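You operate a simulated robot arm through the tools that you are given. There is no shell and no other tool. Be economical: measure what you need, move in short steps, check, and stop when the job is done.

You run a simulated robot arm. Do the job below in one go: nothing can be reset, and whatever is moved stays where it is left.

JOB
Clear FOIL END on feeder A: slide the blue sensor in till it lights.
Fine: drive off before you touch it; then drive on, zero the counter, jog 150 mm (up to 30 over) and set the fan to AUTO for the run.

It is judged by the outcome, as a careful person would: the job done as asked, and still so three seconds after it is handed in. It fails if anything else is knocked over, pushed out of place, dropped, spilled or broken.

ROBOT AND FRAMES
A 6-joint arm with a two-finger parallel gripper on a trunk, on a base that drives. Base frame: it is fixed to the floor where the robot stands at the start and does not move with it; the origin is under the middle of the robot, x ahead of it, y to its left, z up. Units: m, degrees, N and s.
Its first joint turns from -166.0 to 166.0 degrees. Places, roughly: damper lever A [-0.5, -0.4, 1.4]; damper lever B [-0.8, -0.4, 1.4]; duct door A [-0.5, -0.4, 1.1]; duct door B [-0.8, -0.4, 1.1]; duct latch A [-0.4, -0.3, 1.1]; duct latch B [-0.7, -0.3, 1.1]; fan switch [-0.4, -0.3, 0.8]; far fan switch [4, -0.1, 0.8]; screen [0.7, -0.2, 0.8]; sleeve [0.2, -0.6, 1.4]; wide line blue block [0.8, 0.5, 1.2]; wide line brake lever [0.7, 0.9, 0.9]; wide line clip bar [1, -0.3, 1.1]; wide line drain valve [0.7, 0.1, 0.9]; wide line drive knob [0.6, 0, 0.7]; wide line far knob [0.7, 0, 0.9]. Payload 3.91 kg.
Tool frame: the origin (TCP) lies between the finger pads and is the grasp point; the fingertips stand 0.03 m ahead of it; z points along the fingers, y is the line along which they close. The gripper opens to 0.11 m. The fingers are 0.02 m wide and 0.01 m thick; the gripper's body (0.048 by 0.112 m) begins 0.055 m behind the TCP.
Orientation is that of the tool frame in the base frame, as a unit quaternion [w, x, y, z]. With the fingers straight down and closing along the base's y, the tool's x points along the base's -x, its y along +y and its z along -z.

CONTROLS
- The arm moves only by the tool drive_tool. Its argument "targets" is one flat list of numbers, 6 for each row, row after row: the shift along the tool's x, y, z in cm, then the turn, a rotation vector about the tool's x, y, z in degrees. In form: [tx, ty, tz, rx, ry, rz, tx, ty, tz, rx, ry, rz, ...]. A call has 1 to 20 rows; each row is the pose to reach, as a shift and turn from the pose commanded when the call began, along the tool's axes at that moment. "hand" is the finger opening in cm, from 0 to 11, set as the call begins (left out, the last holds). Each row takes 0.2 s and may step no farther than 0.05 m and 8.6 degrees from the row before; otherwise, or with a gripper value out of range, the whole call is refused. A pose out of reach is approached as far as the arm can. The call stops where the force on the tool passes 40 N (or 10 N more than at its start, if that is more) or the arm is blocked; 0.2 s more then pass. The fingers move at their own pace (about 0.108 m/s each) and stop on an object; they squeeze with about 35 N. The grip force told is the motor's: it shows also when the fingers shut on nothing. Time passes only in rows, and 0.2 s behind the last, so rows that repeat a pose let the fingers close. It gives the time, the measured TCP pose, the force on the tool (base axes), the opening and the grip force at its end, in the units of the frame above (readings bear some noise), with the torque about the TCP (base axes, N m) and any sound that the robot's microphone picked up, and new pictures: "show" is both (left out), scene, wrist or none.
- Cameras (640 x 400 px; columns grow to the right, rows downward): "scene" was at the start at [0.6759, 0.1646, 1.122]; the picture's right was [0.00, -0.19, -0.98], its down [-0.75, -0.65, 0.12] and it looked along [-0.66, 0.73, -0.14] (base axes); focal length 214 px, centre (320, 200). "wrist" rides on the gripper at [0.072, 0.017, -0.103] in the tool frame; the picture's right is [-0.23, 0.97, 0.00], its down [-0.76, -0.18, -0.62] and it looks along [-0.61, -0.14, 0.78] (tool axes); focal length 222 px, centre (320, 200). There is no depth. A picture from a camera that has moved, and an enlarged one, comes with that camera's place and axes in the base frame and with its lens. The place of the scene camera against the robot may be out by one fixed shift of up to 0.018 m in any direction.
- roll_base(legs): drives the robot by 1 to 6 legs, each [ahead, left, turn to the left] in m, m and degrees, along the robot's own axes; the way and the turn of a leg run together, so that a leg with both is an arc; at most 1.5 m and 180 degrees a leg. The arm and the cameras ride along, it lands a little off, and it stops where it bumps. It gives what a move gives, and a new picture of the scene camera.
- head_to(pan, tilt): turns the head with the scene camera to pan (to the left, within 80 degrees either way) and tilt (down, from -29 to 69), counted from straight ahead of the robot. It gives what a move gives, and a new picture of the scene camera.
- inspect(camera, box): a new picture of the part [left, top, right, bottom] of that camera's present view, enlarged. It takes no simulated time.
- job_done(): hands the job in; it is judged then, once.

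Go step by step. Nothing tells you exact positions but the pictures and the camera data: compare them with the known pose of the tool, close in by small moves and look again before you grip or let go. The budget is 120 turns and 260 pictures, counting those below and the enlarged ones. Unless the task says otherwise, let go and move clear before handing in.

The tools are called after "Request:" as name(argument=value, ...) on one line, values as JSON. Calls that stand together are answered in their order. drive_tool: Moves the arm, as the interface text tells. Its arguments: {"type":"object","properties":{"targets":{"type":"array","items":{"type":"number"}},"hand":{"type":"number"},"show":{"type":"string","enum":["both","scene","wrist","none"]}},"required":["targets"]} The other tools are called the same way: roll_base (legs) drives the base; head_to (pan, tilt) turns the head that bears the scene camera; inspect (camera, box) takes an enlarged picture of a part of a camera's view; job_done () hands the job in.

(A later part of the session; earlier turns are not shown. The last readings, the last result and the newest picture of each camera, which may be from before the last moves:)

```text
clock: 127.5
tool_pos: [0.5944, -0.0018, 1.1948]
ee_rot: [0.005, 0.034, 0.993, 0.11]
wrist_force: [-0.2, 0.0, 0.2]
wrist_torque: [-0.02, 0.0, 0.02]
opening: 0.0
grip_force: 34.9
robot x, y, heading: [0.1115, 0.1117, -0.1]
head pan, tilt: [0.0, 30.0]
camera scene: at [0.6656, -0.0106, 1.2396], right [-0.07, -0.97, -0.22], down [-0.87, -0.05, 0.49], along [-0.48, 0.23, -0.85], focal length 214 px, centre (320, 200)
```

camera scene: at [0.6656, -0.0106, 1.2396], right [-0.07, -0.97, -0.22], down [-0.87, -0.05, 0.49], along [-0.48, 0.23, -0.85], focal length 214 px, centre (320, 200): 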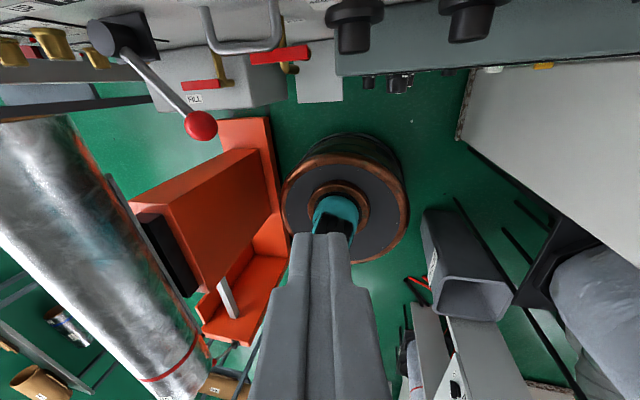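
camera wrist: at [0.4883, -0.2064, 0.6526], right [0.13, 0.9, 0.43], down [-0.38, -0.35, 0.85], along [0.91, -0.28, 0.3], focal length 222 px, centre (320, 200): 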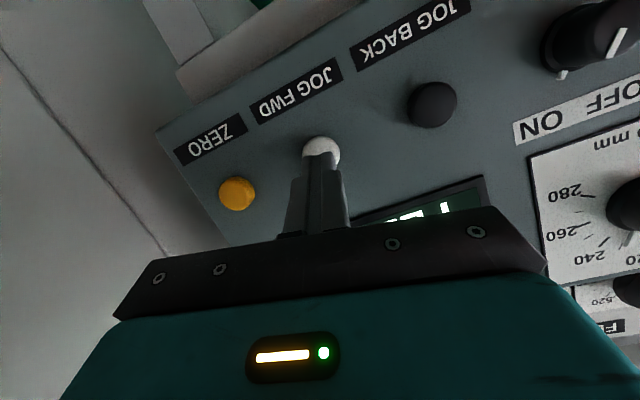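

I'll pull the hand in further, fold the head, and turn the base right about −150° to face the fan panel.

Request:
drive_tool(targets=[4, 0, 0, 0, 0, 0, 7, 2, 0, 0, 0, 0, 9, 6, 0, 0, 0, 0, 9, 10, 0, 0, 0, 0], show="none")

Request:
head_to(pan=0, tilt=65)

Request:
roll_base(legs=[[0, 0, -75]])

```text
clock: 128.5
tool_pos: [0.5123, 0.1011, 1.2176]
ee_rot: [0.005, 0.036, 0.993, 0.11]
wrist_force: [0.0, 0.5, -0.4]
wrist_torque: [0.02, 0.02, 0.02]
opening: 0.0
grip_force: 35.4
robot x, y, heading: [0.1132, 0.1137, -0.1]
head pan, tilt: [0.0, 30.0]
```

```text
clock: 129.5
tool_pos: [0.5113, 0.1024, 1.2156]
ee_rot: [0.005, 0.035, 0.993, 0.111]
wrist_force: [0.5, -0.3, 1.1]
wrist_torque: [-0.01, -0.01, 0.03]
opening: 0.0002
grip_force: 34.7
robot x, y, heading: [0.1125, 0.1114, 0.1]
head pan, tilt: [0.0, 65.0]
camera scene: at [0.5345, 0.0897, 1.2922], right [-0.07, -0.97, -0.22], down [-0.44, -0.17, 0.88], along [-0.9, 0.16, -0.41], focal length 214 px, centre (320, 200)
```

scene: 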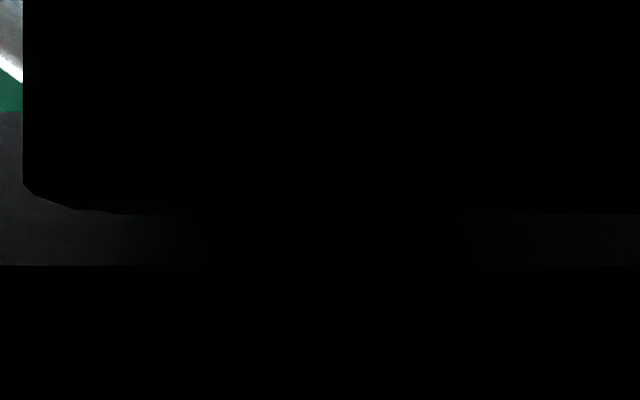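

```text
clock: 133.1
tool_pos: [0.2173, -0.2714, 1.2169]
ee_rot: [0.07, 0.62, 0.777, 0.086]
wrist_force: [-0.7, 1.3, 0.6]
wrist_torque: [0.0, 0.0, 0.02]
opening: 0.0001
grip_force: 35.2
robot x, y, heading: [0.1133, 0.1117, -73.1]
head pan, tilt: [0.0, 65.0]
camera scene: at [0.2162, -0.2854, 1.2923], right [-0.95, -0.22, -0.22], down [-0.29, 0.37, 0.88], along [-0.11, 0.9, -0.41], focal length 214 px, centre (320, 200)
```

scene: 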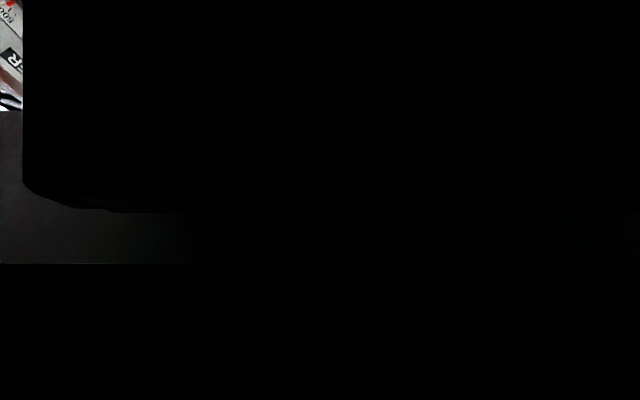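

Request:
inspect(camera="wrist", box=[0, 0, 640, 400])

Request:
head_to(pan=-70, tilt=20)

```text
1.00 times, centred on (320, 200) of wrist (not enlarged: the box is as wide or as high as the picture)
camera zoom: at [0.1961, -0.2034, 1.3203], right [0.98, -0.01, 0.21], down [-0.13, -0.81, 0.57], along [0.17, -0.59, -0.79], focal length 222 px, centre (320, 200)
```

zoom: 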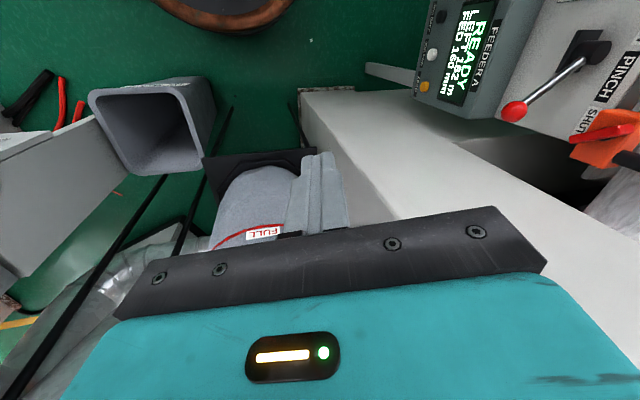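

```text
clock: 134.5
tool_pos: [0.2175, -0.2723, 1.2176]
ee_rot: [0.069, 0.62, 0.777, 0.086]
wrist_force: [0.9, -0.3, -0.3]
wrist_torque: [-0.01, -0.06, 0.01]
opening: 0.0
grip_force: 35.1
robot x, y, heading: [0.114, 0.1133, -72.9]
head pan, tilt: [-70.0, 20.0]
camera scene: at [0.141, -0.3678, 1.3013], right [-0.53, -0.12, 0.84], down [0.07, 0.98, 0.18], along [-0.85, 0.16, -0.51], focal length 214 px, centre (320, 200)
```

scene: 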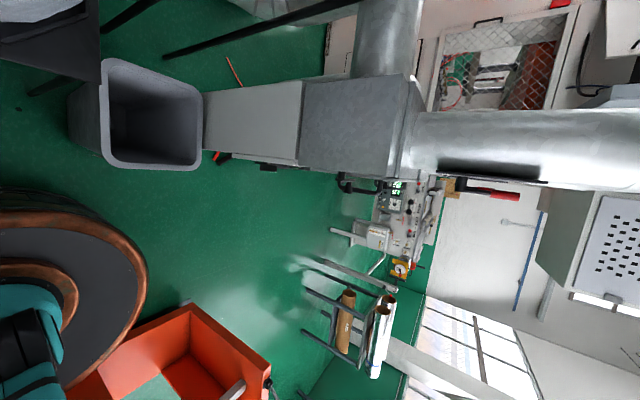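

Request:
head_to(pan=0, tilt=30)

Request:
roll_base(legs=[[0, 0, -60]])

```text
clock: 135.9
tool_pos: [0.217, -0.2722, 1.2167]
ee_rot: [0.07, 0.619, 0.778, 0.086]
wrist_force: [-0.2, 0.2, -0.1]
wrist_torque: [0.0, -0.01, 0.04]
opening: 0.0
grip_force: 34.6
robot x, y, heading: [0.1122, 0.113, -73.1]
head pan, tilt: [0.0, 30.0]
camera scene: at [0.2331, -0.3305, 1.2634], right [-0.95, -0.22, -0.22], down [-0.3, 0.82, 0.49], along [0.07, 0.53, -0.85], focal length 214 px, centre (320, 200)
```

scene: 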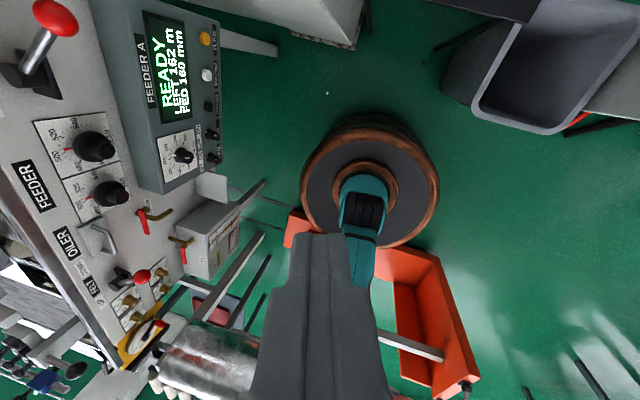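

```text
clock: 138.9
tool_pos: [-0.1674, -0.1731, 1.2166]
ee_rot: [0.103, 0.924, 0.366, 0.04]
wrist_force: [0.3, -0.3, -0.4]
wrist_torque: [0.0, -0.02, -0.03]
opening: 0.0002
grip_force: 34.8
robot x, y, heading: [0.1103, 0.1113, -132.6]
head pan, tilt: [0.0, 30.0]
camera scene: at [-0.2071, -0.2053, 1.2634], right [-0.67, 0.71, -0.22], down [0.56, 0.67, 0.49], along [0.49, 0.2, -0.85], focal length 214 px, centre (320, 200)
```

scene: 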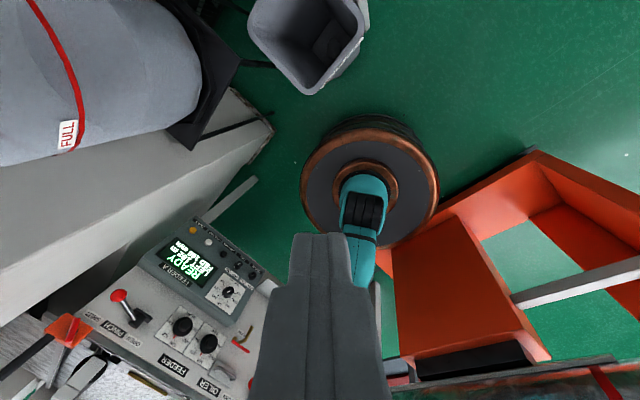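

Now bring the hand to look squarely (−y) at the fan panel.

Request:
drive_tool(targets=[-0.2, -3, 1.5, -1.6, -5.6, -4.8, -0.4, -6, 3.1, -3.1, -11.1, -9.5, -0.7, -9, 4.6, -4.7, -16.7, -14.3, -0.9, -12, 6.2, -6.2, -22.3, -19.1, -1.1, -15, 7.7, -7.8, -27.9, -23.9, -1.3, -18, 9.3, -9.4, -33.4, -28.6, -1.5, -21, 10.8, -10.9, -39, -33.4, -1.8, -24, 12.4, -12.5, -44.6, -38.2, -2, -27, 14, -14, -50.1, -42.9, -2.2, -30, 15.5, -15.6, -55.7, -47.7, -2.2, -30, 15.5, -15.6, -55.7, -47.7], show="none")

Request:
head_to(pan=0, tilt=10)

```text
clock: 141.3
tool_pos: [-0.3598, -0.0036, 1.0002]
ee_rot: [0.379, 0.597, 0.596, -0.38]
wrist_force: [-0.3, -0.4, -1.2]
wrist_torque: [0.02, 0.0, 0.01]
opening: 0.0001
grip_force: 35.2
robot x, y, heading: [0.1114, 0.1138, -132.8]
head pan, tilt: [0.0, 30.0]
```

```text
clock: 142.2
tool_pos: [-0.3593, -0.0031, 1.0001]
ee_rot: [0.381, 0.596, 0.596, -0.38]
wrist_force: [0.7, -0.5, -0.5]
wrist_torque: [-0.01, -0.04, 0.02]
opening: 0.0
grip_force: 35.2
robot x, y, heading: [0.11, 0.1122, -132.7]
head pan, tilt: [0.0, 10.0]
camera scene: at [-0.3495, -0.0048, 1.109], right [-1.0, 0.0, 0.0], down [0.0, 0.57, -0.82], along [0.0, -0.82, -0.57], focal length 214 px, centre (320, 200)
```

scene: 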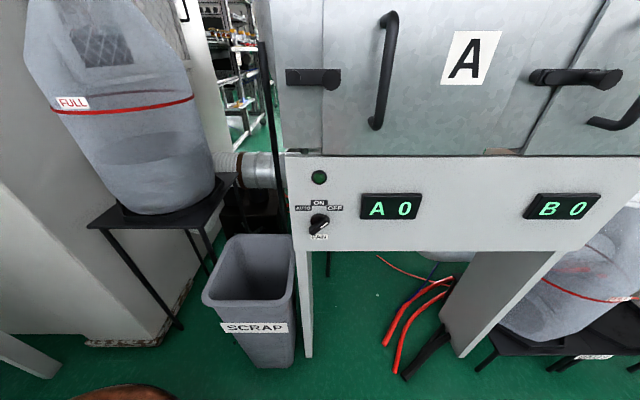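

Request:
inspect(camera="scene", box=[280, 155, 440, 255])

```text
4.00 times, centred on (360, 205) of scene
camera zoom: at [-0.3495, -0.0048, 1.109], right [-1.0, 0.0, 0.0], down [0.0, 0.57, -0.82], along [0.0, -0.82, -0.57], focal length 858 px, centre (160, 180)
```

zoom: 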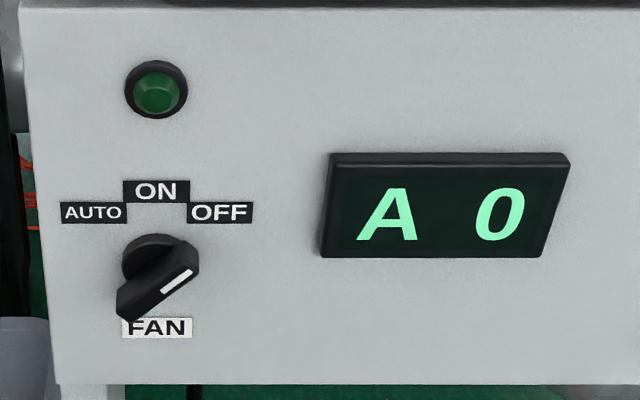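

FAN switch is at OFF (right); AUTO is left, so ~90–100° counter-clockwise. I'll test the needed rolls (+47° to −47°) in free space.

Request:
drive_tool(targets=[0, 0, 0, 0, 0, -8, 0, 0, 0, 0, 0, -16, 0, 0, 0, 0, 0, -24, 0, 0, 0, 0, 0, -32, 0, 0, 0, 0, 0, -40, 0, 0, 0, 0, 0, -48, 0, 0, 0, 0, 0, -55, 0, 0, 0, 0, 0, -55], show="none", hand=4)

```text
clock: 144.0
tool_pos: [-0.3598, -0.0021, 0.999]
ee_rot: [0.162, 0.253, 0.805, -0.512]
wrist_force: [-0.6, 0.1, -0.5]
wrist_torque: [0.0, -0.03, -0.01]
opening: 0.0402
grip_force: 0.0
robot x, y, heading: [0.1123, 0.11, -132.4]
head pan, tilt: [0.0, 10.0]
```

−55° reachable. Roll to +47° and look with the wrist camera.

Request:
drive_tool(targets=[0, 0, 0, 0, 0, 8, 0, 0, 0, 0, 0, 16, 0, 0, 0, 0, 0, 24, 0, 0, 0, 0, 0, 32, 0, 0, 0, 0, 0, 40, 0, 0, 0, 0, 0, 48, 0, 0, 0, 0, 0, 56, 0, 0, 0, 0, 0, 64, 0, 0, 0, 0, 0, 72, 0, 0, 0, 0, 0, 80, 0, 0, 0, 0, 0, 88, 0, 0, 0, 0, 0, 96, 0, 0, 0, 0, 0, 102, 0, 0, 0, 0, 0, 102], show="wrist")

```text
clock: 147.0
tool_pos: [-0.3611, -0.0007, 0.9999]
ee_rot: [0.499, 0.785, 0.308, -0.196]
wrist_force: [-0.3, 0.1, 0.0]
wrist_torque: [-0.02, -0.01, 0.0]
opening: 0.0399
grip_force: 0.0
robot x, y, heading: [0.114, 0.1126, -132.6]
head pan, tilt: [0.0, 10.0]
camera wrist: at [-0.2953, 0.1084, 1.0089], right [0.5, -0.37, 0.79], down [-0.68, 0.4, 0.62], along [-0.54, -0.84, -0.05], focal length 222 px, centre (320, 200)
```

wrist: 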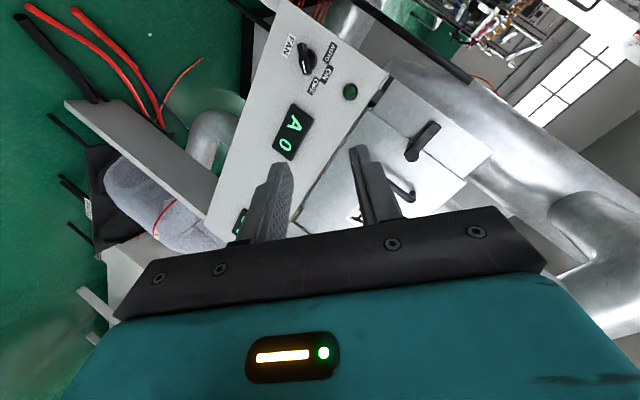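

Request:
head_to(pan=0, tilt=65)

Request:
drive_tool(targets=[0.7, -0.5, 4, -1.6, -1.5, 0, 1.4, -1.1, 8.1, -3.2, -2.9, 0, 2.1, -1.6, 12.2, -4.8, -4.4, 0, 2.8, -2.1, 16.3, -6.3, -5.9, 0, 3.5, -2.7, 20.4, -7.9, -7.3, 0, 4.1, -3.2, 24.4, -9.5, -8.8, 0, 4.1, -3.2, 24.4, -9.5, -8.8, 0], show="wrist")

```text
clock: 148.2
tool_pos: [-0.3605, -0.0002, 0.9999]
ee_rot: [0.5, 0.785, 0.309, -0.196]
wrist_force: [-0.8, -0.4, 0.2]
wrist_torque: [-0.01, 0.04, -0.02]
opening: 0.0401
grip_force: 0.0
robot x, y, heading: [0.1117, 0.1167, -132.6]
head pan, tilt: [0.0, 65.0]
camera scene: at [-0.3604, 0.0621, 1.0454], right [-0.68, 0.31, -0.66], down [0.31, 0.94, 0.12], along [0.66, -0.12, -0.74], focal length 214 px, centre (320, 200)
```

scene: 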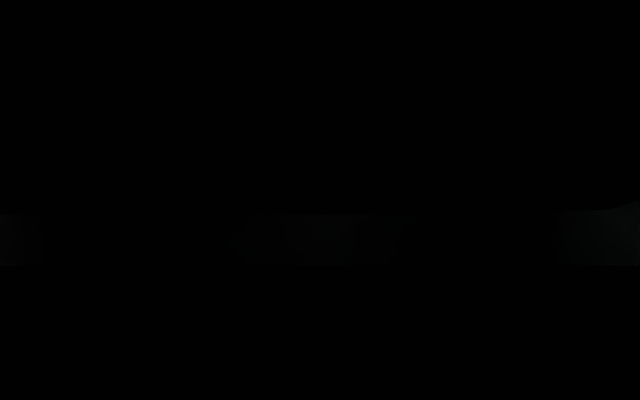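

```text
clock: 149.8
tool_pos: [-0.351, -0.2007, 0.8493]
ee_rot: [0.585, 0.723, 0.286, -0.23]
wrist_force: [0.8, 0.8, 0.2]
wrist_torque: [-0.02, 0.01, 0.03]
opening: 0.04
grip_force: 0.0
robot x, y, heading: [0.1105, 0.1152, -132.5]
head pan, tilt: [0.0, 65.0]
camera wrist: at [-0.2858, -0.0917, 0.8338], right [0.5, -0.18, 0.85], down [-0.68, 0.53, 0.51], along [-0.54, -0.83, 0.14], focal length 222 px, centre (320, 200)
```

wrist: 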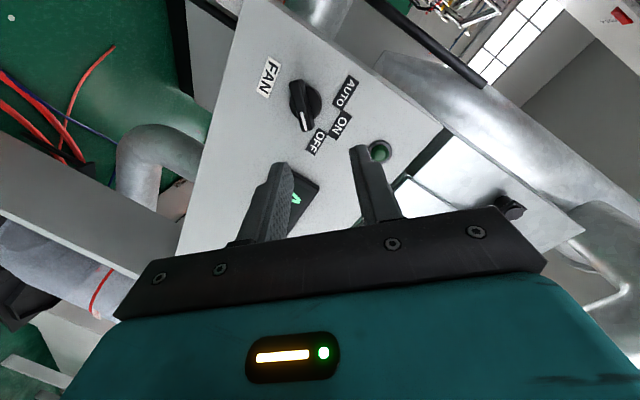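

Knob centre triangulates to [−0.352, −0.340, 0.800]. Approach most of the way and check.

Request:
drive_tool(targets=[0.5, -0.6, 4, 0, 0, 0, 1.3, -1.6, 7.5, 0, 0, 0, 1.3, -1.6, 9, 0, 0, 0, 1.3, -1.6, 9, 0, 0, 0], show="wrist")

Request:
inspect(camera="wrist", box=[200, 80, 440, 230])

```text
clock: 150.8
tool_pos: [-0.3529, -0.2832, 0.8113]
ee_rot: [0.585, 0.723, 0.285, -0.23]
wrist_force: [0.0, 0.8, -0.1]
wrist_torque: [0.0, 0.03, 0.01]
opening: 0.0401
grip_force: 0.1
robot x, y, heading: [0.1091, 0.1126, -132.5]
head pan, tilt: [0.0, 65.0]
camera wrist: at [-0.2875, -0.1746, 0.7953], right [0.5, -0.18, 0.85], down [-0.68, 0.53, 0.51], along [-0.54, -0.83, 0.14], focal length 222 px, centre (320, 200)
```

wrist: 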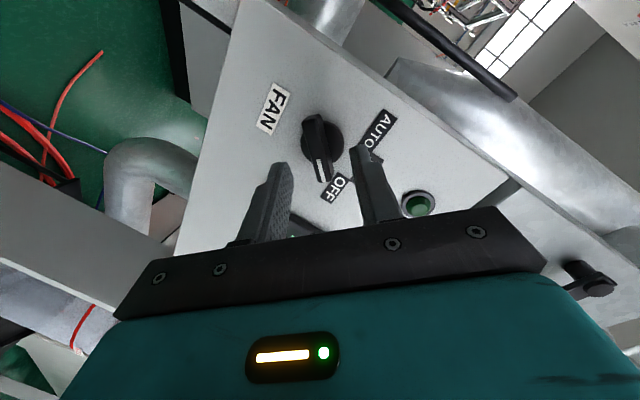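

```text
2.67 times, centred on (320, 155) of wrist
camera zoom: at [-0.2875, -0.1746, 0.7953], right [0.5, -0.18, 0.85], down [-0.68, 0.53, 0.51], along [-0.54, -0.83, 0.14], focal length 592 px, centre (320, 320)
```

zoom: 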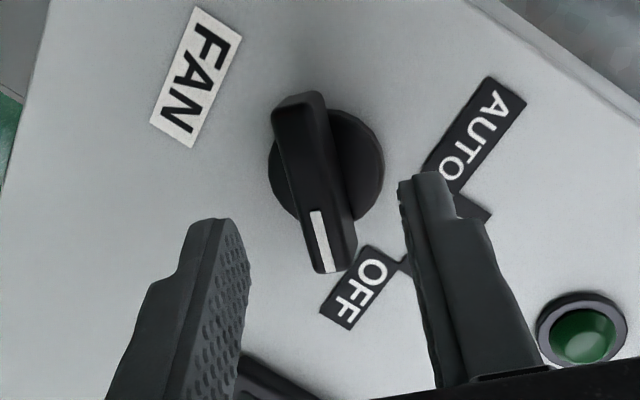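

Request:
drive_tool(targets=[0, -0.1, 2, 0, 0, 0, 0, -0.1, 3.5, 0, 0, 0, 0, -0.1, 3.5, 0, 0, 0], show="none")

Request:
inspect(camera="wrist", box=[200, 80, 440, 230])

```text
clock: 151.6
tool_pos: [-0.354, -0.3161, 0.8019]
ee_rot: [0.585, 0.723, 0.285, -0.23]
wrist_force: [-0.4, 0.6, 0.7]
wrist_torque: [-0.01, 0.03, -0.03]
opening: 0.04
grip_force: 0.1
robot x, y, heading: [0.1113, 0.1149, -132.8]
head pan, tilt: [0.0, 65.0]
```

```text
2.67 times, centred on (320, 155) of wrist
camera zoom: at [-0.2885, -0.2088, 0.7866], right [0.5, -0.18, 0.85], down [-0.68, 0.53, 0.51], along [-0.54, -0.83, 0.14], focal length 592 px, centre (320, 320)
```

zoom: 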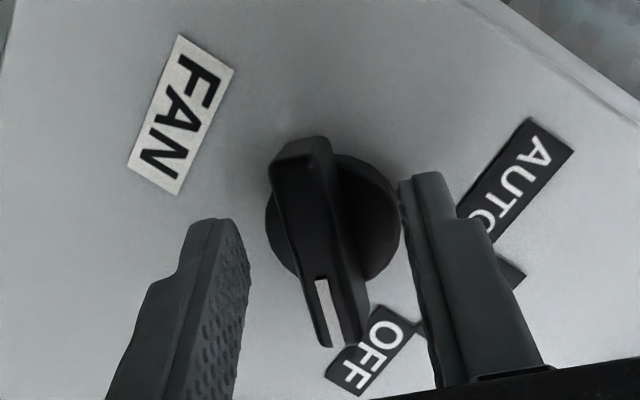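

Aligned. Close and turn counter-clockwise.

Request:
drive_tool(targets=[0, 0, 0, 0, 0, 0, 0, 0, 0, 0, 0, 0, 0, 0, 0, 0, 0, 0], hand=0, show="none")

Request:
drive_tool(targets=[0, 0, 0, 0, 0, -8, 0, 0, 0, 0, 0, -16, 0, 0, 0, 0, 0, -24, 0, 0, 0, 0, 0, -32, 0, 0, 0, 0, 0, -40, 0, 0, 0, 0, 0, -48, 0, 0, 0, 0, 0, -56, 0, 0, 0, 0, 0, -64, 0, 0, 0, 0, 0, -72, 0, 0, 0, 0, 0, -80, 0, 0, 0, 0, 0, -88, 0, 0, 0, 0, 0, -93], show="wrist")

```text
clock: 152.4
tool_pos: [-0.3542, -0.3172, 0.8017]
ee_rot: [0.585, 0.724, 0.285, -0.23]
wrist_force: [-5.6, 2.4, -9.4]
wrist_torque: [-0.1, 0.02, 0.31]
opening: 0.0146
grip_force: 45.0
robot x, y, heading: [0.1116, 0.1134, -132.8]
head pan, tilt: [0.0, 65.0]
```

```text
clock: 153.8
tool_pos: [-0.3558, -0.3172, 0.8028]
ee_rot: [0.451, 0.56, 0.54, -0.437]
wrist_force: [-7.9, -4.4, -6.6]
wrist_torque: [0.01, -2.38, 0.47]
opening: 0.0362
grip_force: 44.9
robot x, y, heading: [0.11, 0.1103, -132.4]
head pan, tilt: [0.0, 65.0]
stopped in row 6: the force on the tool passed its limit at 42 N (the readings are from after the stop); the commanded pose is now the measured one
camera wrist: at [-0.3348, -0.2013, 0.7525], right [0.97, -0.06, 0.25], down [-0.2, 0.45, 0.87], along [-0.16, -0.89, 0.42], focal length 222 px, centre (320, 200)
```

wrist: 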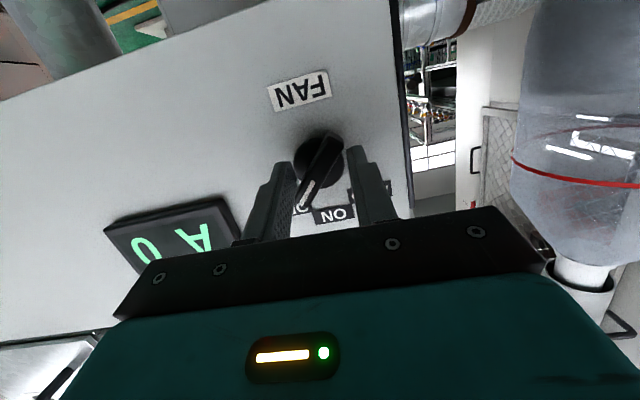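

The fingers rode round the bar instead of turning it. Release, back off and inspect the switch.

Request:
drive_tool(targets=[0, 0, 0, 0, 0, 0, 0, 0, 0, 0, 0, 0, 0, 0, -3, 0, 0, 0, 0, 0, -6, 0, 0, 0, 0, 0, -9, 0, 0, 0], hand=6, show="none")

Request:
head_to(pan=0, tilt=15)

Request:
inspect(camera="scene", box=[240, 180, 480, 330])

Request:
inspect(camera="wrist", box=[200, 60, 440, 210])

```text
clock: 155.0
tool_pos: [-0.3554, -0.2302, 0.8193]
ee_rot: [0.452, 0.558, 0.541, -0.437]
wrist_force: [-0.3, 1.1, -0.2]
wrist_torque: [0.02, 0.03, 0.03]
opening: 0.0599
grip_force: 0.1
robot x, y, heading: [0.1145, 0.1128, -132.7]
head pan, tilt: [0.0, 65.0]
```

```text
clock: 156.2
tool_pos: [-0.3551, -0.2292, 0.8203]
ee_rot: [0.452, 0.559, 0.541, -0.437]
wrist_force: [0.5, 0.6, -1.0]
wrist_torque: [0.01, -0.04, 0.0]
opening: 0.0601
grip_force: 0.1
robot x, y, heading: [0.1119, 0.111, -132.7]
head pan, tilt: [0.0, 15.0]
camera scene: at [-0.3475, -0.2085, 0.9192], right [-1.0, 0.01, -0.03], down [0.03, 0.46, -0.89], along [0.01, -0.89, -0.46], focal length 214 px, centre (320, 200)
```

scene: 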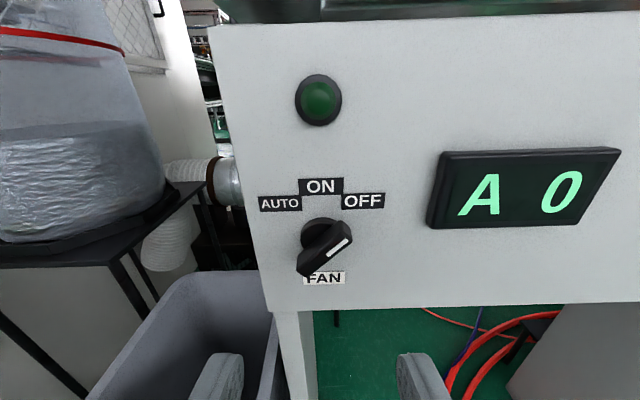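

```text
2.67 times, centred on (360, 255) of scene
camera zoom: at [-0.3475, -0.2085, 0.9192], right [-1.0, 0.01, -0.03], down [0.03, 0.46, -0.89], along [0.01, -0.89, -0.46], focal length 572 px, centre (213, 53)
```

zoom: 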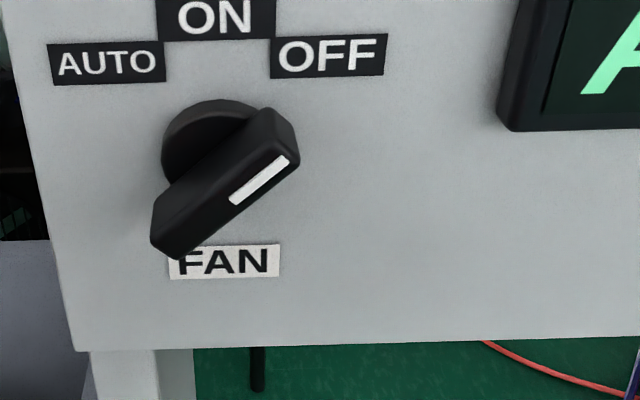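

```text
2.67 times, centred on (320, 135) of wrist
camera zoom: at [-0.335, -0.1145, 0.7703], right [0.97, -0.06, 0.25], down [-0.2, 0.45, 0.87], along [-0.16, -0.89, 0.42], focal length 592 px, centre (320, 373)
```

zoom: 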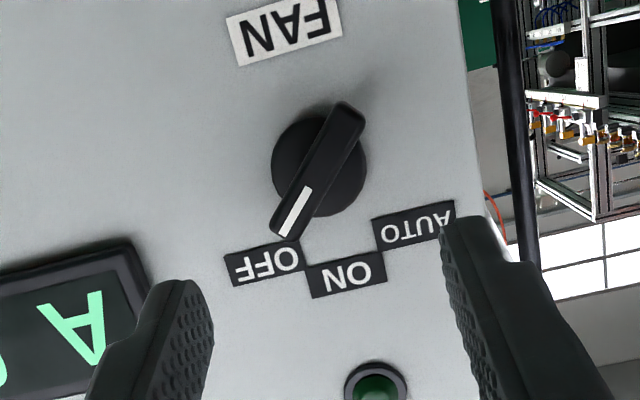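

The switch is still at OFF (bar at ~36°). I'll regrip aligned to the bar and deeper, then turn in small steps, watching the torque.

Request:
head_to(pan=0, tilt=65)

Request:
drive_tool(targets=[0, 0.1, 2, 0, 0, 8, -0.1, 0.2, 4, 0, 0, 16, -0.2, 0.3, 6, 0, 0, 24, -0.3, 0.3, 7.5, 0, 0, 32, -0.3, 0.3, 8.5, 0, 0, 35, -0.3, 0.3, 9.3, 0, 0, 35, -0.3, 0.3, 9.3, 0, 0, 35], hand=4, show="none")

Request:
inspect(camera="wrist", box=[200, 80, 440, 230])

```text
clock: 157.3
tool_pos: [-0.3561, -0.2293, 0.8204]
ee_rot: [0.451, 0.559, 0.54, -0.438]
wrist_force: [-0.1, -0.4, 0.4]
wrist_torque: [0.01, 0.04, 0.0]
opening: 0.0602
grip_force: 0.0
robot x, y, heading: [0.1123, 0.112, -132.7]
head pan, tilt: [0.0, 65.0]
camera scene: at [-0.3451, -0.1616, 0.856], right [-1.0, 0.01, -0.03], down [0.01, 0.97, -0.22], along [0.03, -0.22, -0.97], focal length 214 px, centre (320, 200)
```

scene: 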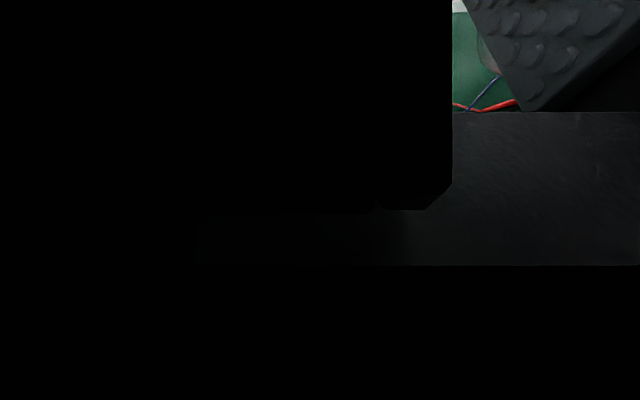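

```text
clock: 158.9
tool_pos: [-0.3515, -0.3213, 0.8045]
ee_rot: [0.562, 0.695, 0.348, -0.282]
wrist_force: [-0.2, 0.5, 0.1]
wrist_torque: [0.0, -0.02, 0.02]
opening: 0.0398
grip_force: 0.0
robot x, y, heading: [0.1049, 0.1149, -132.8]
head pan, tilt: [0.0, 65.0]
```

```text
2.67 times, centred on (320, 155) of wrist
camera zoom: at [-0.2933, -0.2109, 0.7782], right [0.64, -0.16, 0.75], down [-0.6, 0.5, 0.62], along [-0.48, -0.85, 0.23], focal length 592 px, centre (320, 320)
```

zoom: 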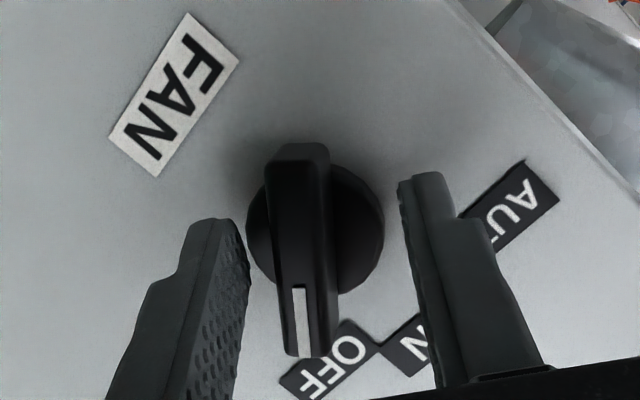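

Request:
drive_tool(targets=[0, -0.4, 0.2, 0, 0, 0, 0, -0.4, 0.3, 0, 0, 0], show="none")

Request:
drive_tool(targets=[0, 0, 0, 0, 0, 0, 0, 0, 0, 0, 0, 0, 0, 0, 0, 0, 0, 0], hand=0, show="none")

Request:
drive_tool(targets=[0, 0, 0, 0, 0, -5, 0, 0, 0, 0, 0, -10, 0, 0, 0, 0, 0, -15, 0, 0, 0, 0, 0, -15], show="wrist")

```text
clock: 159.6
tool_pos: [-0.3544, -0.3239, 0.8019]
ee_rot: [0.562, 0.696, 0.348, -0.281]
wrist_force: [-0.1, -0.2, 0.1]
wrist_torque: [0.03, -0.01, -0.03]
opening: 0.0399
grip_force: 0.0
robot x, y, heading: [0.1146, 0.1084, -132.6]
head pan, tilt: [0.0, 65.0]
```

```text
clock: 160.2
tool_pos: [-0.3512, -0.3234, 0.8041]
ee_rot: [0.563, 0.694, 0.349, -0.282]
wrist_force: [9.0, 9.7, 8.4]
wrist_torque: [-0.34, -0.09, 1.52]
opening: 0.0274
grip_force: 45.7
robot x, y, heading: [0.1102, 0.1106, -132.8]
head pan, tilt: [0.0, 65.0]
stopped in row 3: the force on the tool passed its limit at 41 N (the readings are from after the stop); the commanded pose is now the measured one
```

```text
clock: 161.2
tool_pos: [-0.353, -0.3227, 0.8017]
ee_rot: [0.521, 0.644, 0.437, -0.351]
wrist_force: [-5.4, 0.2, -4.1]
wrist_torque: [-0.63, -0.85, 0.8]
opening: 0.0281
grip_force: 45.2
robot x, y, heading: [0.1111, 0.1118, -132.6]
head pan, tilt: [0.0, 65.0]
stopped in row 4: the force on the tool passed its limit at 42 N (the readings are from after the stop); the commanded pose is now the measured one
camera wrist: at [-0.3093, -0.2094, 0.7626], right [0.82, -0.12, 0.56], down [-0.45, 0.47, 0.76], along [-0.36, -0.87, 0.33], focal length 222 px, centre (320, 200)
```

wrist: 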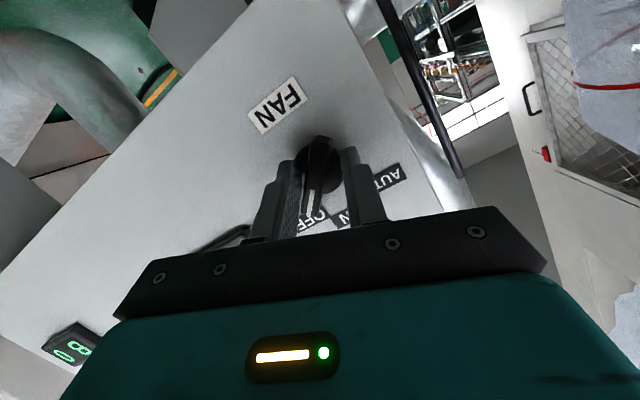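

Too deep — the tips caught the round base. Open, back out 8 mm, regrip the bar only.

Request:
drive_tool(targets=[0, 0, 0, 0, 0, 0, 0, 0, 0, 0, 0, 0, 0, 0, -1, 0, 0, 7, 0, 0, -1, 0, 0, 14, 0, 0, -1, 0, 0, 14], hand=4, show="none")

Request:
inspect(camera="wrist", box=[200, 80, 440, 230])

Request:
drive_tool(targets=[0, 0, 0, 0, 0, 0, 0, 0, 0, 0, 0, 0, 0, 0, 0, 0, 0, 0], hand=0, show="none")

Request:
inspect(camera="wrist", box=[200, 80, 440, 230])

```text
clock: 162.4
tool_pos: [-0.3539, -0.3143, 0.8039]
ee_rot: [0.56, 0.692, 0.354, -0.286]
wrist_force: [-0.9, 0.1, -0.4]
wrist_torque: [0.0, -0.03, 0.0]
opening: 0.0398
grip_force: 0.1
robot x, y, heading: [0.1097, 0.1133, -132.5]
head pan, tilt: [0.0, 65.0]
```

```text
2.67 times, centred on (320, 155) of wrist
camera zoom: at [-0.2962, -0.203, 0.7767], right [0.66, -0.16, 0.74], down [-0.59, 0.5, 0.63], along [-0.47, -0.85, 0.23], focal length 592 px, centre (320, 320)
```

zoom: 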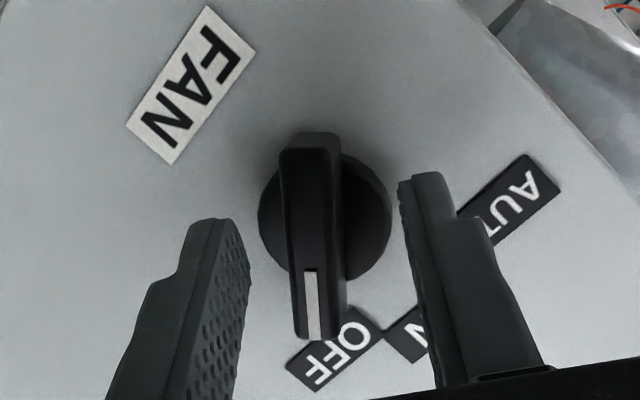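

```text
clock: 163.2
tool_pos: [-0.3549, -0.3131, 0.8021]
ee_rot: [0.559, 0.694, 0.353, -0.286]
wrist_force: [-25.1, -0.8, -23.0]
wrist_torque: [-0.12, -0.78, -1.01]
opening: 0.017
grip_force: 45.4
robot x, y, heading: [0.1122, 0.1114, -132.6]
head pan, tilt: [0.0, 65.0]
```

```text
2.67 times, centred on (320, 155) of wrist
camera zoom: at [-0.2978, -0.2028, 0.7757], right [0.65, -0.16, 0.74], down [-0.59, 0.5, 0.63], along [-0.47, -0.85, 0.23], focal length 592 px, centre (320, 320)
```

zoom: 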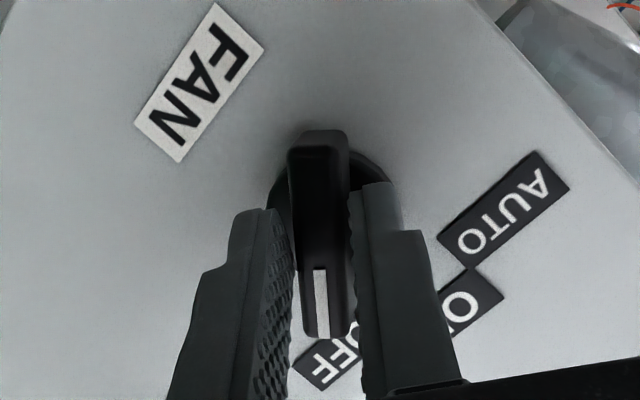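

Request:
drive_tool(targets=[0, -0.3, 0, 0, 0, 0, 0, -0.3, 0, 0, 0, -6, 0, -0.3, 0, 0, 0, -12, 0, -0.3, 0, 0, 0, -18, 0, -0.3, 0, 0, 0, -24], show="none")

Request:
inspect(camera="wrist", box=[200, 80, 440, 230])

```text
clock: 164.4
tool_pos: [-0.3544, -0.3137, 0.8017]
ee_rot: [0.488, 0.603, 0.491, -0.396]
wrist_force: [4.3, 4.1, -3.3]
wrist_torque: [-0.48, -2.36, -0.09]
opening: 0.0279
grip_force: 44.8
robot x, y, heading: [0.1162, 0.1126, -132.7]
head pan, tilt: [0.0, 65.0]
```

```text
2.67 times, centred on (320, 155) of wrist
camera zoom: at [-0.3226, -0.1979, 0.7565], right [0.91, -0.09, 0.41], down [-0.33, 0.46, 0.82], along [-0.26, -0.88, 0.39], focal length 592 px, centre (320, 320)
```

zoom: 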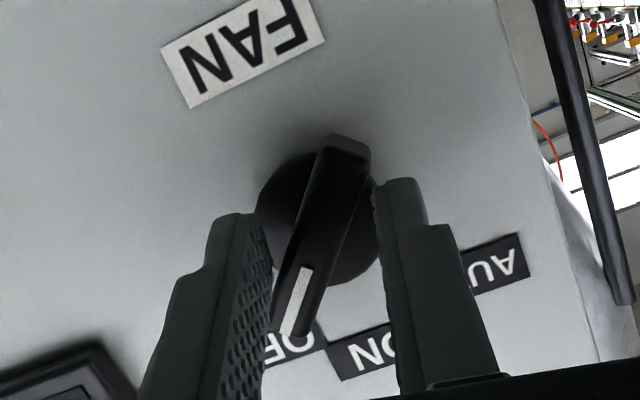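

The switch does not yield to ~2.4 N·m. It may need pushing in (or pulling) to turn; try realign, push in gently and turn.

Request:
drive_tool(targets=[0, 0, 0, 0, 0, 8, 0, 0, 0, 0, 0, 16, 0, 0, 0, 0, 0, 24, 0, 0, 0.4, 0, 0, 24, 0, 0, 0.8, 0, 0, 24], show="none")

Request:
drive_tool(targets=[0, 0, 0.2, 0, 0, -6, 0, 0, 0.2, 0, 0, -12, 0, 0, 0.2, 0, 0, -18], show="none")

Request:
inspect(camera="wrist", box=[200, 80, 440, 230])

```text
clock: 165.4
tool_pos: [-0.3559, -0.3117, 0.8029]
ee_rot: [0.56, 0.692, 0.354, -0.286]
wrist_force: [8.2, 14.3, 8.9]
wrist_torque: [-0.07, -1.05, 0.59]
opening: 0.0165
grip_force: 44.8
robot x, y, heading: [0.1134, 0.1157, -132.7]
head pan, tilt: [0.0, 65.0]
stopped in row 4: the force on the tool passed its limit at 47 N (the readings are from after the stop); the commanded pose is now the measured one
```

```text
clock: 166.2
tool_pos: [-0.3535, -0.314, 0.8023]
ee_rot: [0.508, 0.628, 0.458, -0.371]
wrist_force: [7.9, 25.2, 22.1]
wrist_torque: [-1.38, -1.88, -0.29]
opening: 0.0246
grip_force: 44.6
robot x, y, heading: [0.1123, 0.1152, -132.7]
head pan, tilt: [0.0, 65.0]
```

```text
2.67 times, centred on (320, 155) of wrist
camera zoom: at [-0.316, -0.2007, 0.7603], right [0.86, -0.11, 0.5], down [-0.4, 0.47, 0.79], along [-0.32, -0.88, 0.36], focal length 592 px, centre (320, 320)
```

zoom: 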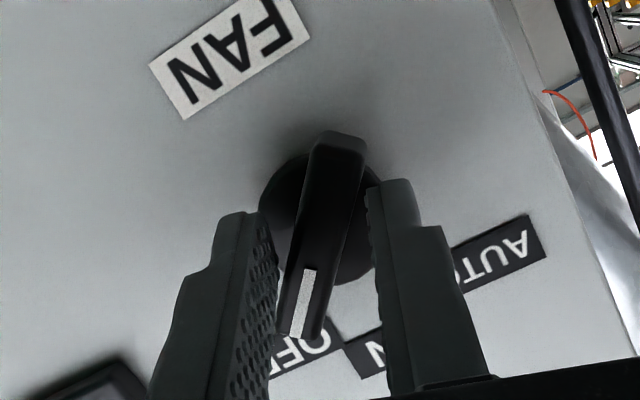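

Still locked. There may be an interlock on the duct above (doors, latches, dampers). Release and take a look.

Request:
drive_tool(targets=[0, 0, 0, 0, 0, 0, 0, 0, 0, 0, 0, 0, 0, 0, -3, 0, 0, 0, 0, 0, -6, 0, 0, 0, 0, 0, -10, 0, 0, 0, -4, 0, -13, 0, 0, 0, -8, 0, -16, 0, 0, 0, -12, 0, -19, 0, 0, 0], hand=5, show="none")

Request:
head_to(pan=0, tilt=-10)

```text
clock: 168.0
tool_pos: [-0.3913, -0.1541, 0.9537]
ee_rot: [0.509, 0.628, 0.459, -0.369]
wrist_force: [-1.1, 0.6, -0.3]
wrist_torque: [0.03, -0.01, 0.01]
opening: 0.0502
grip_force: 0.1
robot x, y, heading: [0.1122, 0.1107, -132.6]
head pan, tilt: [0.0, 65.0]
```

```text
clock: 169.5
tool_pos: [-0.3907, -0.1545, 0.9533]
ee_rot: [0.508, 0.629, 0.457, -0.371]
wrist_force: [-1.1, -0.5, -0.6]
wrist_torque: [-0.01, 0.01, -0.03]
opening: 0.0502
grip_force: 0.0
robot x, y, heading: [0.1078, 0.1111, -132.6]
head pan, tilt: [0.0, -10.0]
camera scene: at [-0.4181, -0.1311, 1.0864], right [-0.95, 0.06, -0.3], down [0.3, 0.03, -0.95], along [-0.05, -1.0, -0.05], focal length 214 px, centre (320, 200)
```

scene: 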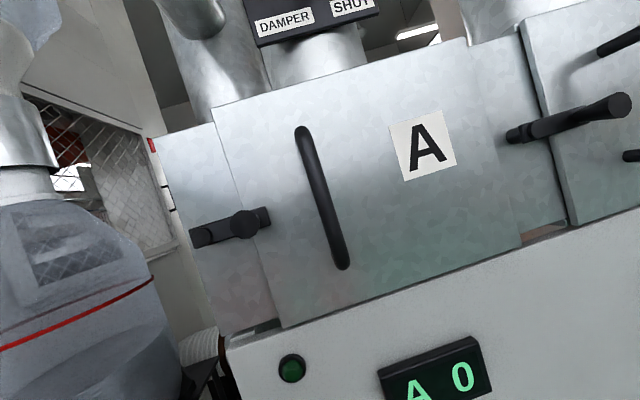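

Request:
drive_tool(targets=[-4, -1, -2, 0, 0, 0, -8, -2, -4, 0, 0, 0, -12, -3, -6, 0, 0, 0, -16, -4, -9, 0, 0, 0, -20, -5, -12, 0, 0, 0, -23, -6, -15, 0, 0, 0], show="scene")

Request:
head_to(pan=-25, tilt=-5)

```text
refused: row 4 steps farther than a row can; nothing moved
```

```text
clock: 170.4
tool_pos: [-0.3906, -0.155, 0.9524]
ee_rot: [0.509, 0.628, 0.458, -0.369]
wrist_force: [0.1, -0.8, -0.8]
wrist_torque: [0.01, 0.0, 0.01]
opening: 0.0501
grip_force: 0.0
robot x, y, heading: [0.1121, 0.1131, -133.1]
head pan, tilt: [-25.0, -5.0]
camera scene: at [-0.4509, -0.1223, 1.0695], right [-0.86, 0.47, -0.18], down [0.27, 0.12, -0.95], along [-0.43, -0.87, -0.23], focal length 214 px, centre (320, 200)
```

scene: 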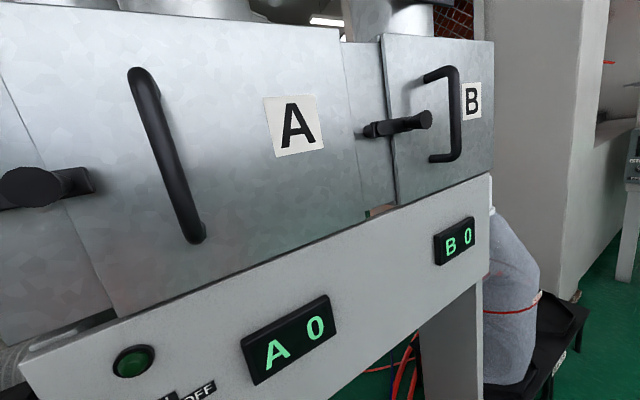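

Request:
head_to(pan=10, tilt=0)

Request:
inspect(camera="scene", box=[120, 60, 440, 260])

Request:
drive_tool(targets=[-4, -1, -2, 0, 0, 0, -8, -2, -4, 0, 0, 0, -12, -3, -6, 0, 0, 0, -15, -4, -9, 0, 0, 0, -18, -5, -12, 0, 0, 0, -21, -6, -15, 0, 0, 0, -24, -6, -18, 0, 0, 0], show="scene")

```text
clock: 171.4
tool_pos: [-0.3907, -0.1542, 0.953]
ee_rot: [0.508, 0.629, 0.458, -0.37]
wrist_force: [-0.4, -0.4, -0.3]
wrist_torque: [0.0, -0.03, 0.0]
opening: 0.0501
grip_force: 0.1
robot x, y, heading: [0.1116, 0.1111, -132.7]
head pan, tilt: [10.0, 0.0]
camera scene: at [-0.3986, -0.1333, 1.0761], right [-0.94, -0.11, -0.33], down [0.31, 0.2, -0.93], along [0.16, -0.97, -0.15], focal length 214 px, centre (320, 200)
```

scene: 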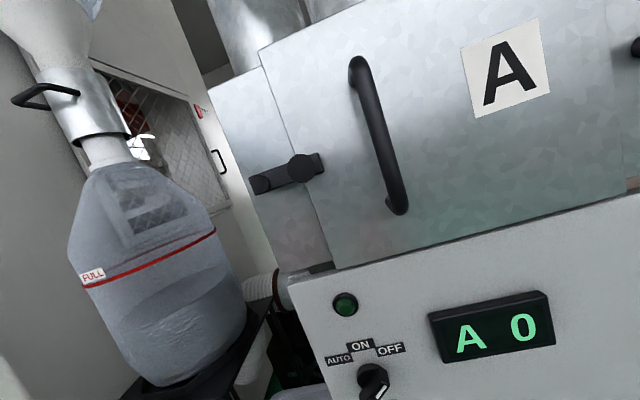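

```text
2.00 times, centred on (280, 160) of scene
camera zoom: at [-0.3986, -0.1333, 1.0761], right [-0.94, -0.11, -0.33], down [0.31, 0.2, -0.93], along [0.16, -0.97, -0.15], focal length 429 px, centre (400, 280)
```

zoom: 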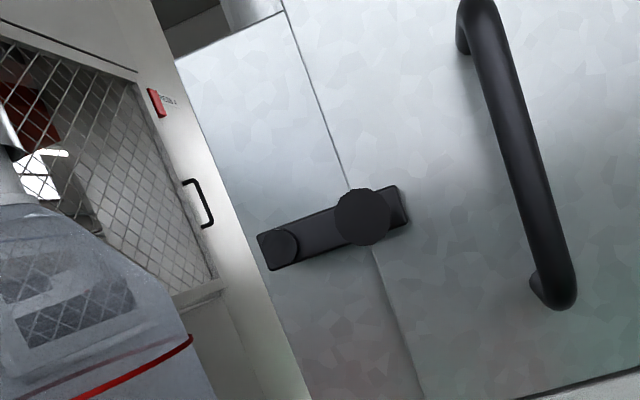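

```text
clock: 173.0
tool_pos: [-0.5225, -0.0219, 1.1979]
ee_rot: [0.508, 0.629, 0.457, -0.37]
wrist_force: [0.6, -0.1, 0.2]
wrist_torque: [0.02, 0.01, -0.03]
opening: 0.05
grip_force: 0.0
robot x, y, heading: [0.1142, 0.1171, -132.6]
head pan, tilt: [10.0, 0.0]
camera scene: at [-0.5305, -0.0002, 1.3215], right [-0.94, -0.11, -0.33], down [0.31, 0.2, -0.93], along [0.17, -0.97, -0.15], focal length 214 px, centre (320, 200)
```

scene: 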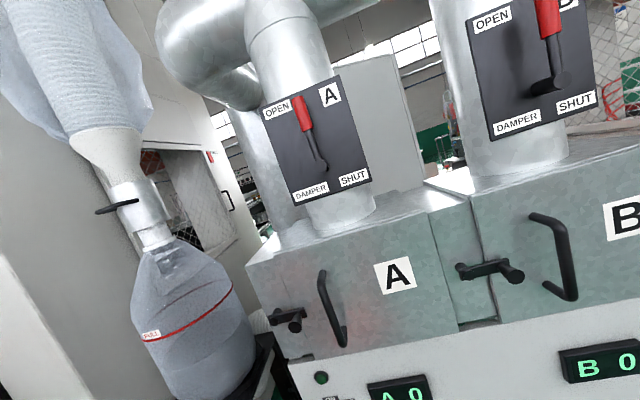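

Doors latched, dampers open: nothing obviously interlocking. I'll test whether the switch must be pulled or pushed: go back, grip aligned, and pull gently.

Request:
drive_tool(targets=[3, 1, 3, 0, 0, 0, 6, 2, 6, 0, 0, 0, 9, 3, 8, 0, 0, 0, 13, 4, 9, 0, 0, 0, 17, 5, 10, 0, 0, 0, 21, 6, 12, 0, 0, 0, 24, 6, 15, 0, 0, 0], show="none")

Request:
inspect(camera="scene", box=[290, 270, 450, 400])

```text
clock: 174.6
tool_pos: [-0.3916, -0.124, 0.9598]
ee_rot: [0.508, 0.629, 0.458, -0.371]
wrist_force: [0.2, -1.1, 0.1]
wrist_torque: [0.01, -0.01, 0.0]
opening: 0.0498
grip_force: 0.1
robot x, y, heading: [0.1084, 0.111, -132.6]
head pan, tilt: [10.0, 0.0]
```

```text
3.08 times, centred on (370, 335) of scene
camera zoom: at [-0.4, -0.1028, 1.0832], right [-0.94, -0.11, -0.33], down [0.31, 0.2, -0.93], along [0.17, -0.97, -0.15], focal length 660 px, centre (166, -215)
```

zoom: 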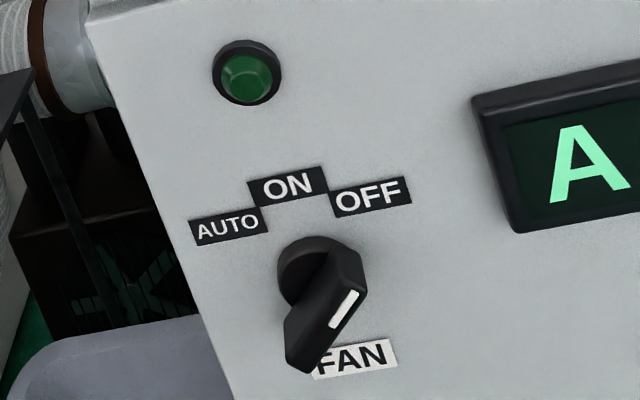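

Request:
head_to(pan=0, tilt=65)

Request:
drive_tool(targets=[2.5, 0, 3, 0, 0, 4, 5, 0, 6, 0, 0, 8, 7.5, 0, 9, 0, 0, 12, 10, 0, 12, 0, 0, 16, 12.1, 0.1, 15.4, 0, 0, 18, 12.1, 0.1, 19, 0, 0, 18, 12.1, 0.1, 21.6, 0, 0, 18, 12.1, 0.1, 21.6, 0, 0, 18], hand=4, show="none")

Request:
inspect(camera="wrist", box=[200, 80, 440, 230])

```text
clock: 176.0
tool_pos: [-0.3929, -0.1237, 0.9603]
ee_rot: [0.509, 0.628, 0.458, -0.369]
wrist_force: [0.4, 0.2, 0.8]
wrist_torque: [0.03, -0.01, 0.0]
opening: 0.05
grip_force: 0.1
robot x, y, heading: [0.114, 0.1162, -132.9]
head pan, tilt: [0.0, 65.0]
camera scene: at [-0.3857, -0.055, 0.9957], right [-0.95, 0.06, -0.3], down [0.13, 0.97, -0.2], along [0.28, -0.23, -0.93], focal length 214 px, centre (320, 200)
```

scene: 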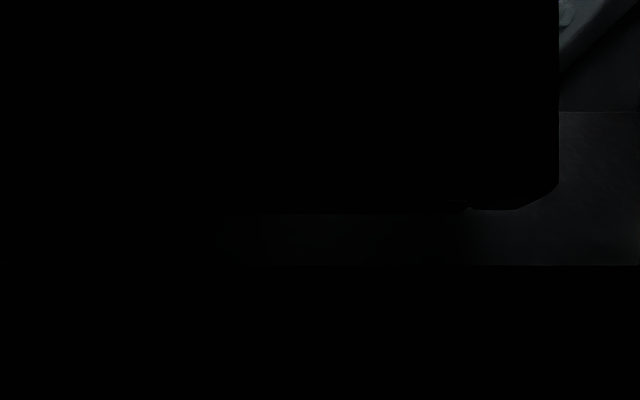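

```text
clock: 177.8
tool_pos: [-0.3527, -0.3115, 0.803]
ee_rot: [0.56, 0.693, 0.354, -0.285]
wrist_force: [-0.8, -0.6, 0.0]
wrist_torque: [0.01, 0.0, -0.01]
opening: 0.0399
grip_force: 0.0
robot x, y, heading: [0.1098, 0.1119, -132.5]
head pan, tilt: [0.0, 65.0]
```

```text
2.67 times, centred on (320, 155) of wrist
camera zoom: at [-0.2958, -0.2, 0.7752], right [0.66, -0.16, 0.74], down [-0.59, 0.5, 0.63], along [-0.47, -0.85, 0.24], focal length 592 px, centre (320, 320)
```

zoom: 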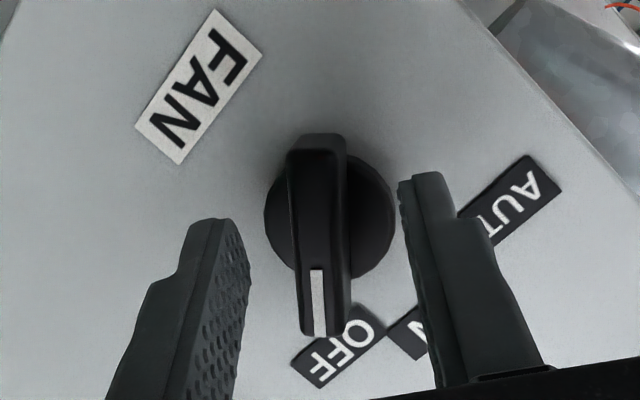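

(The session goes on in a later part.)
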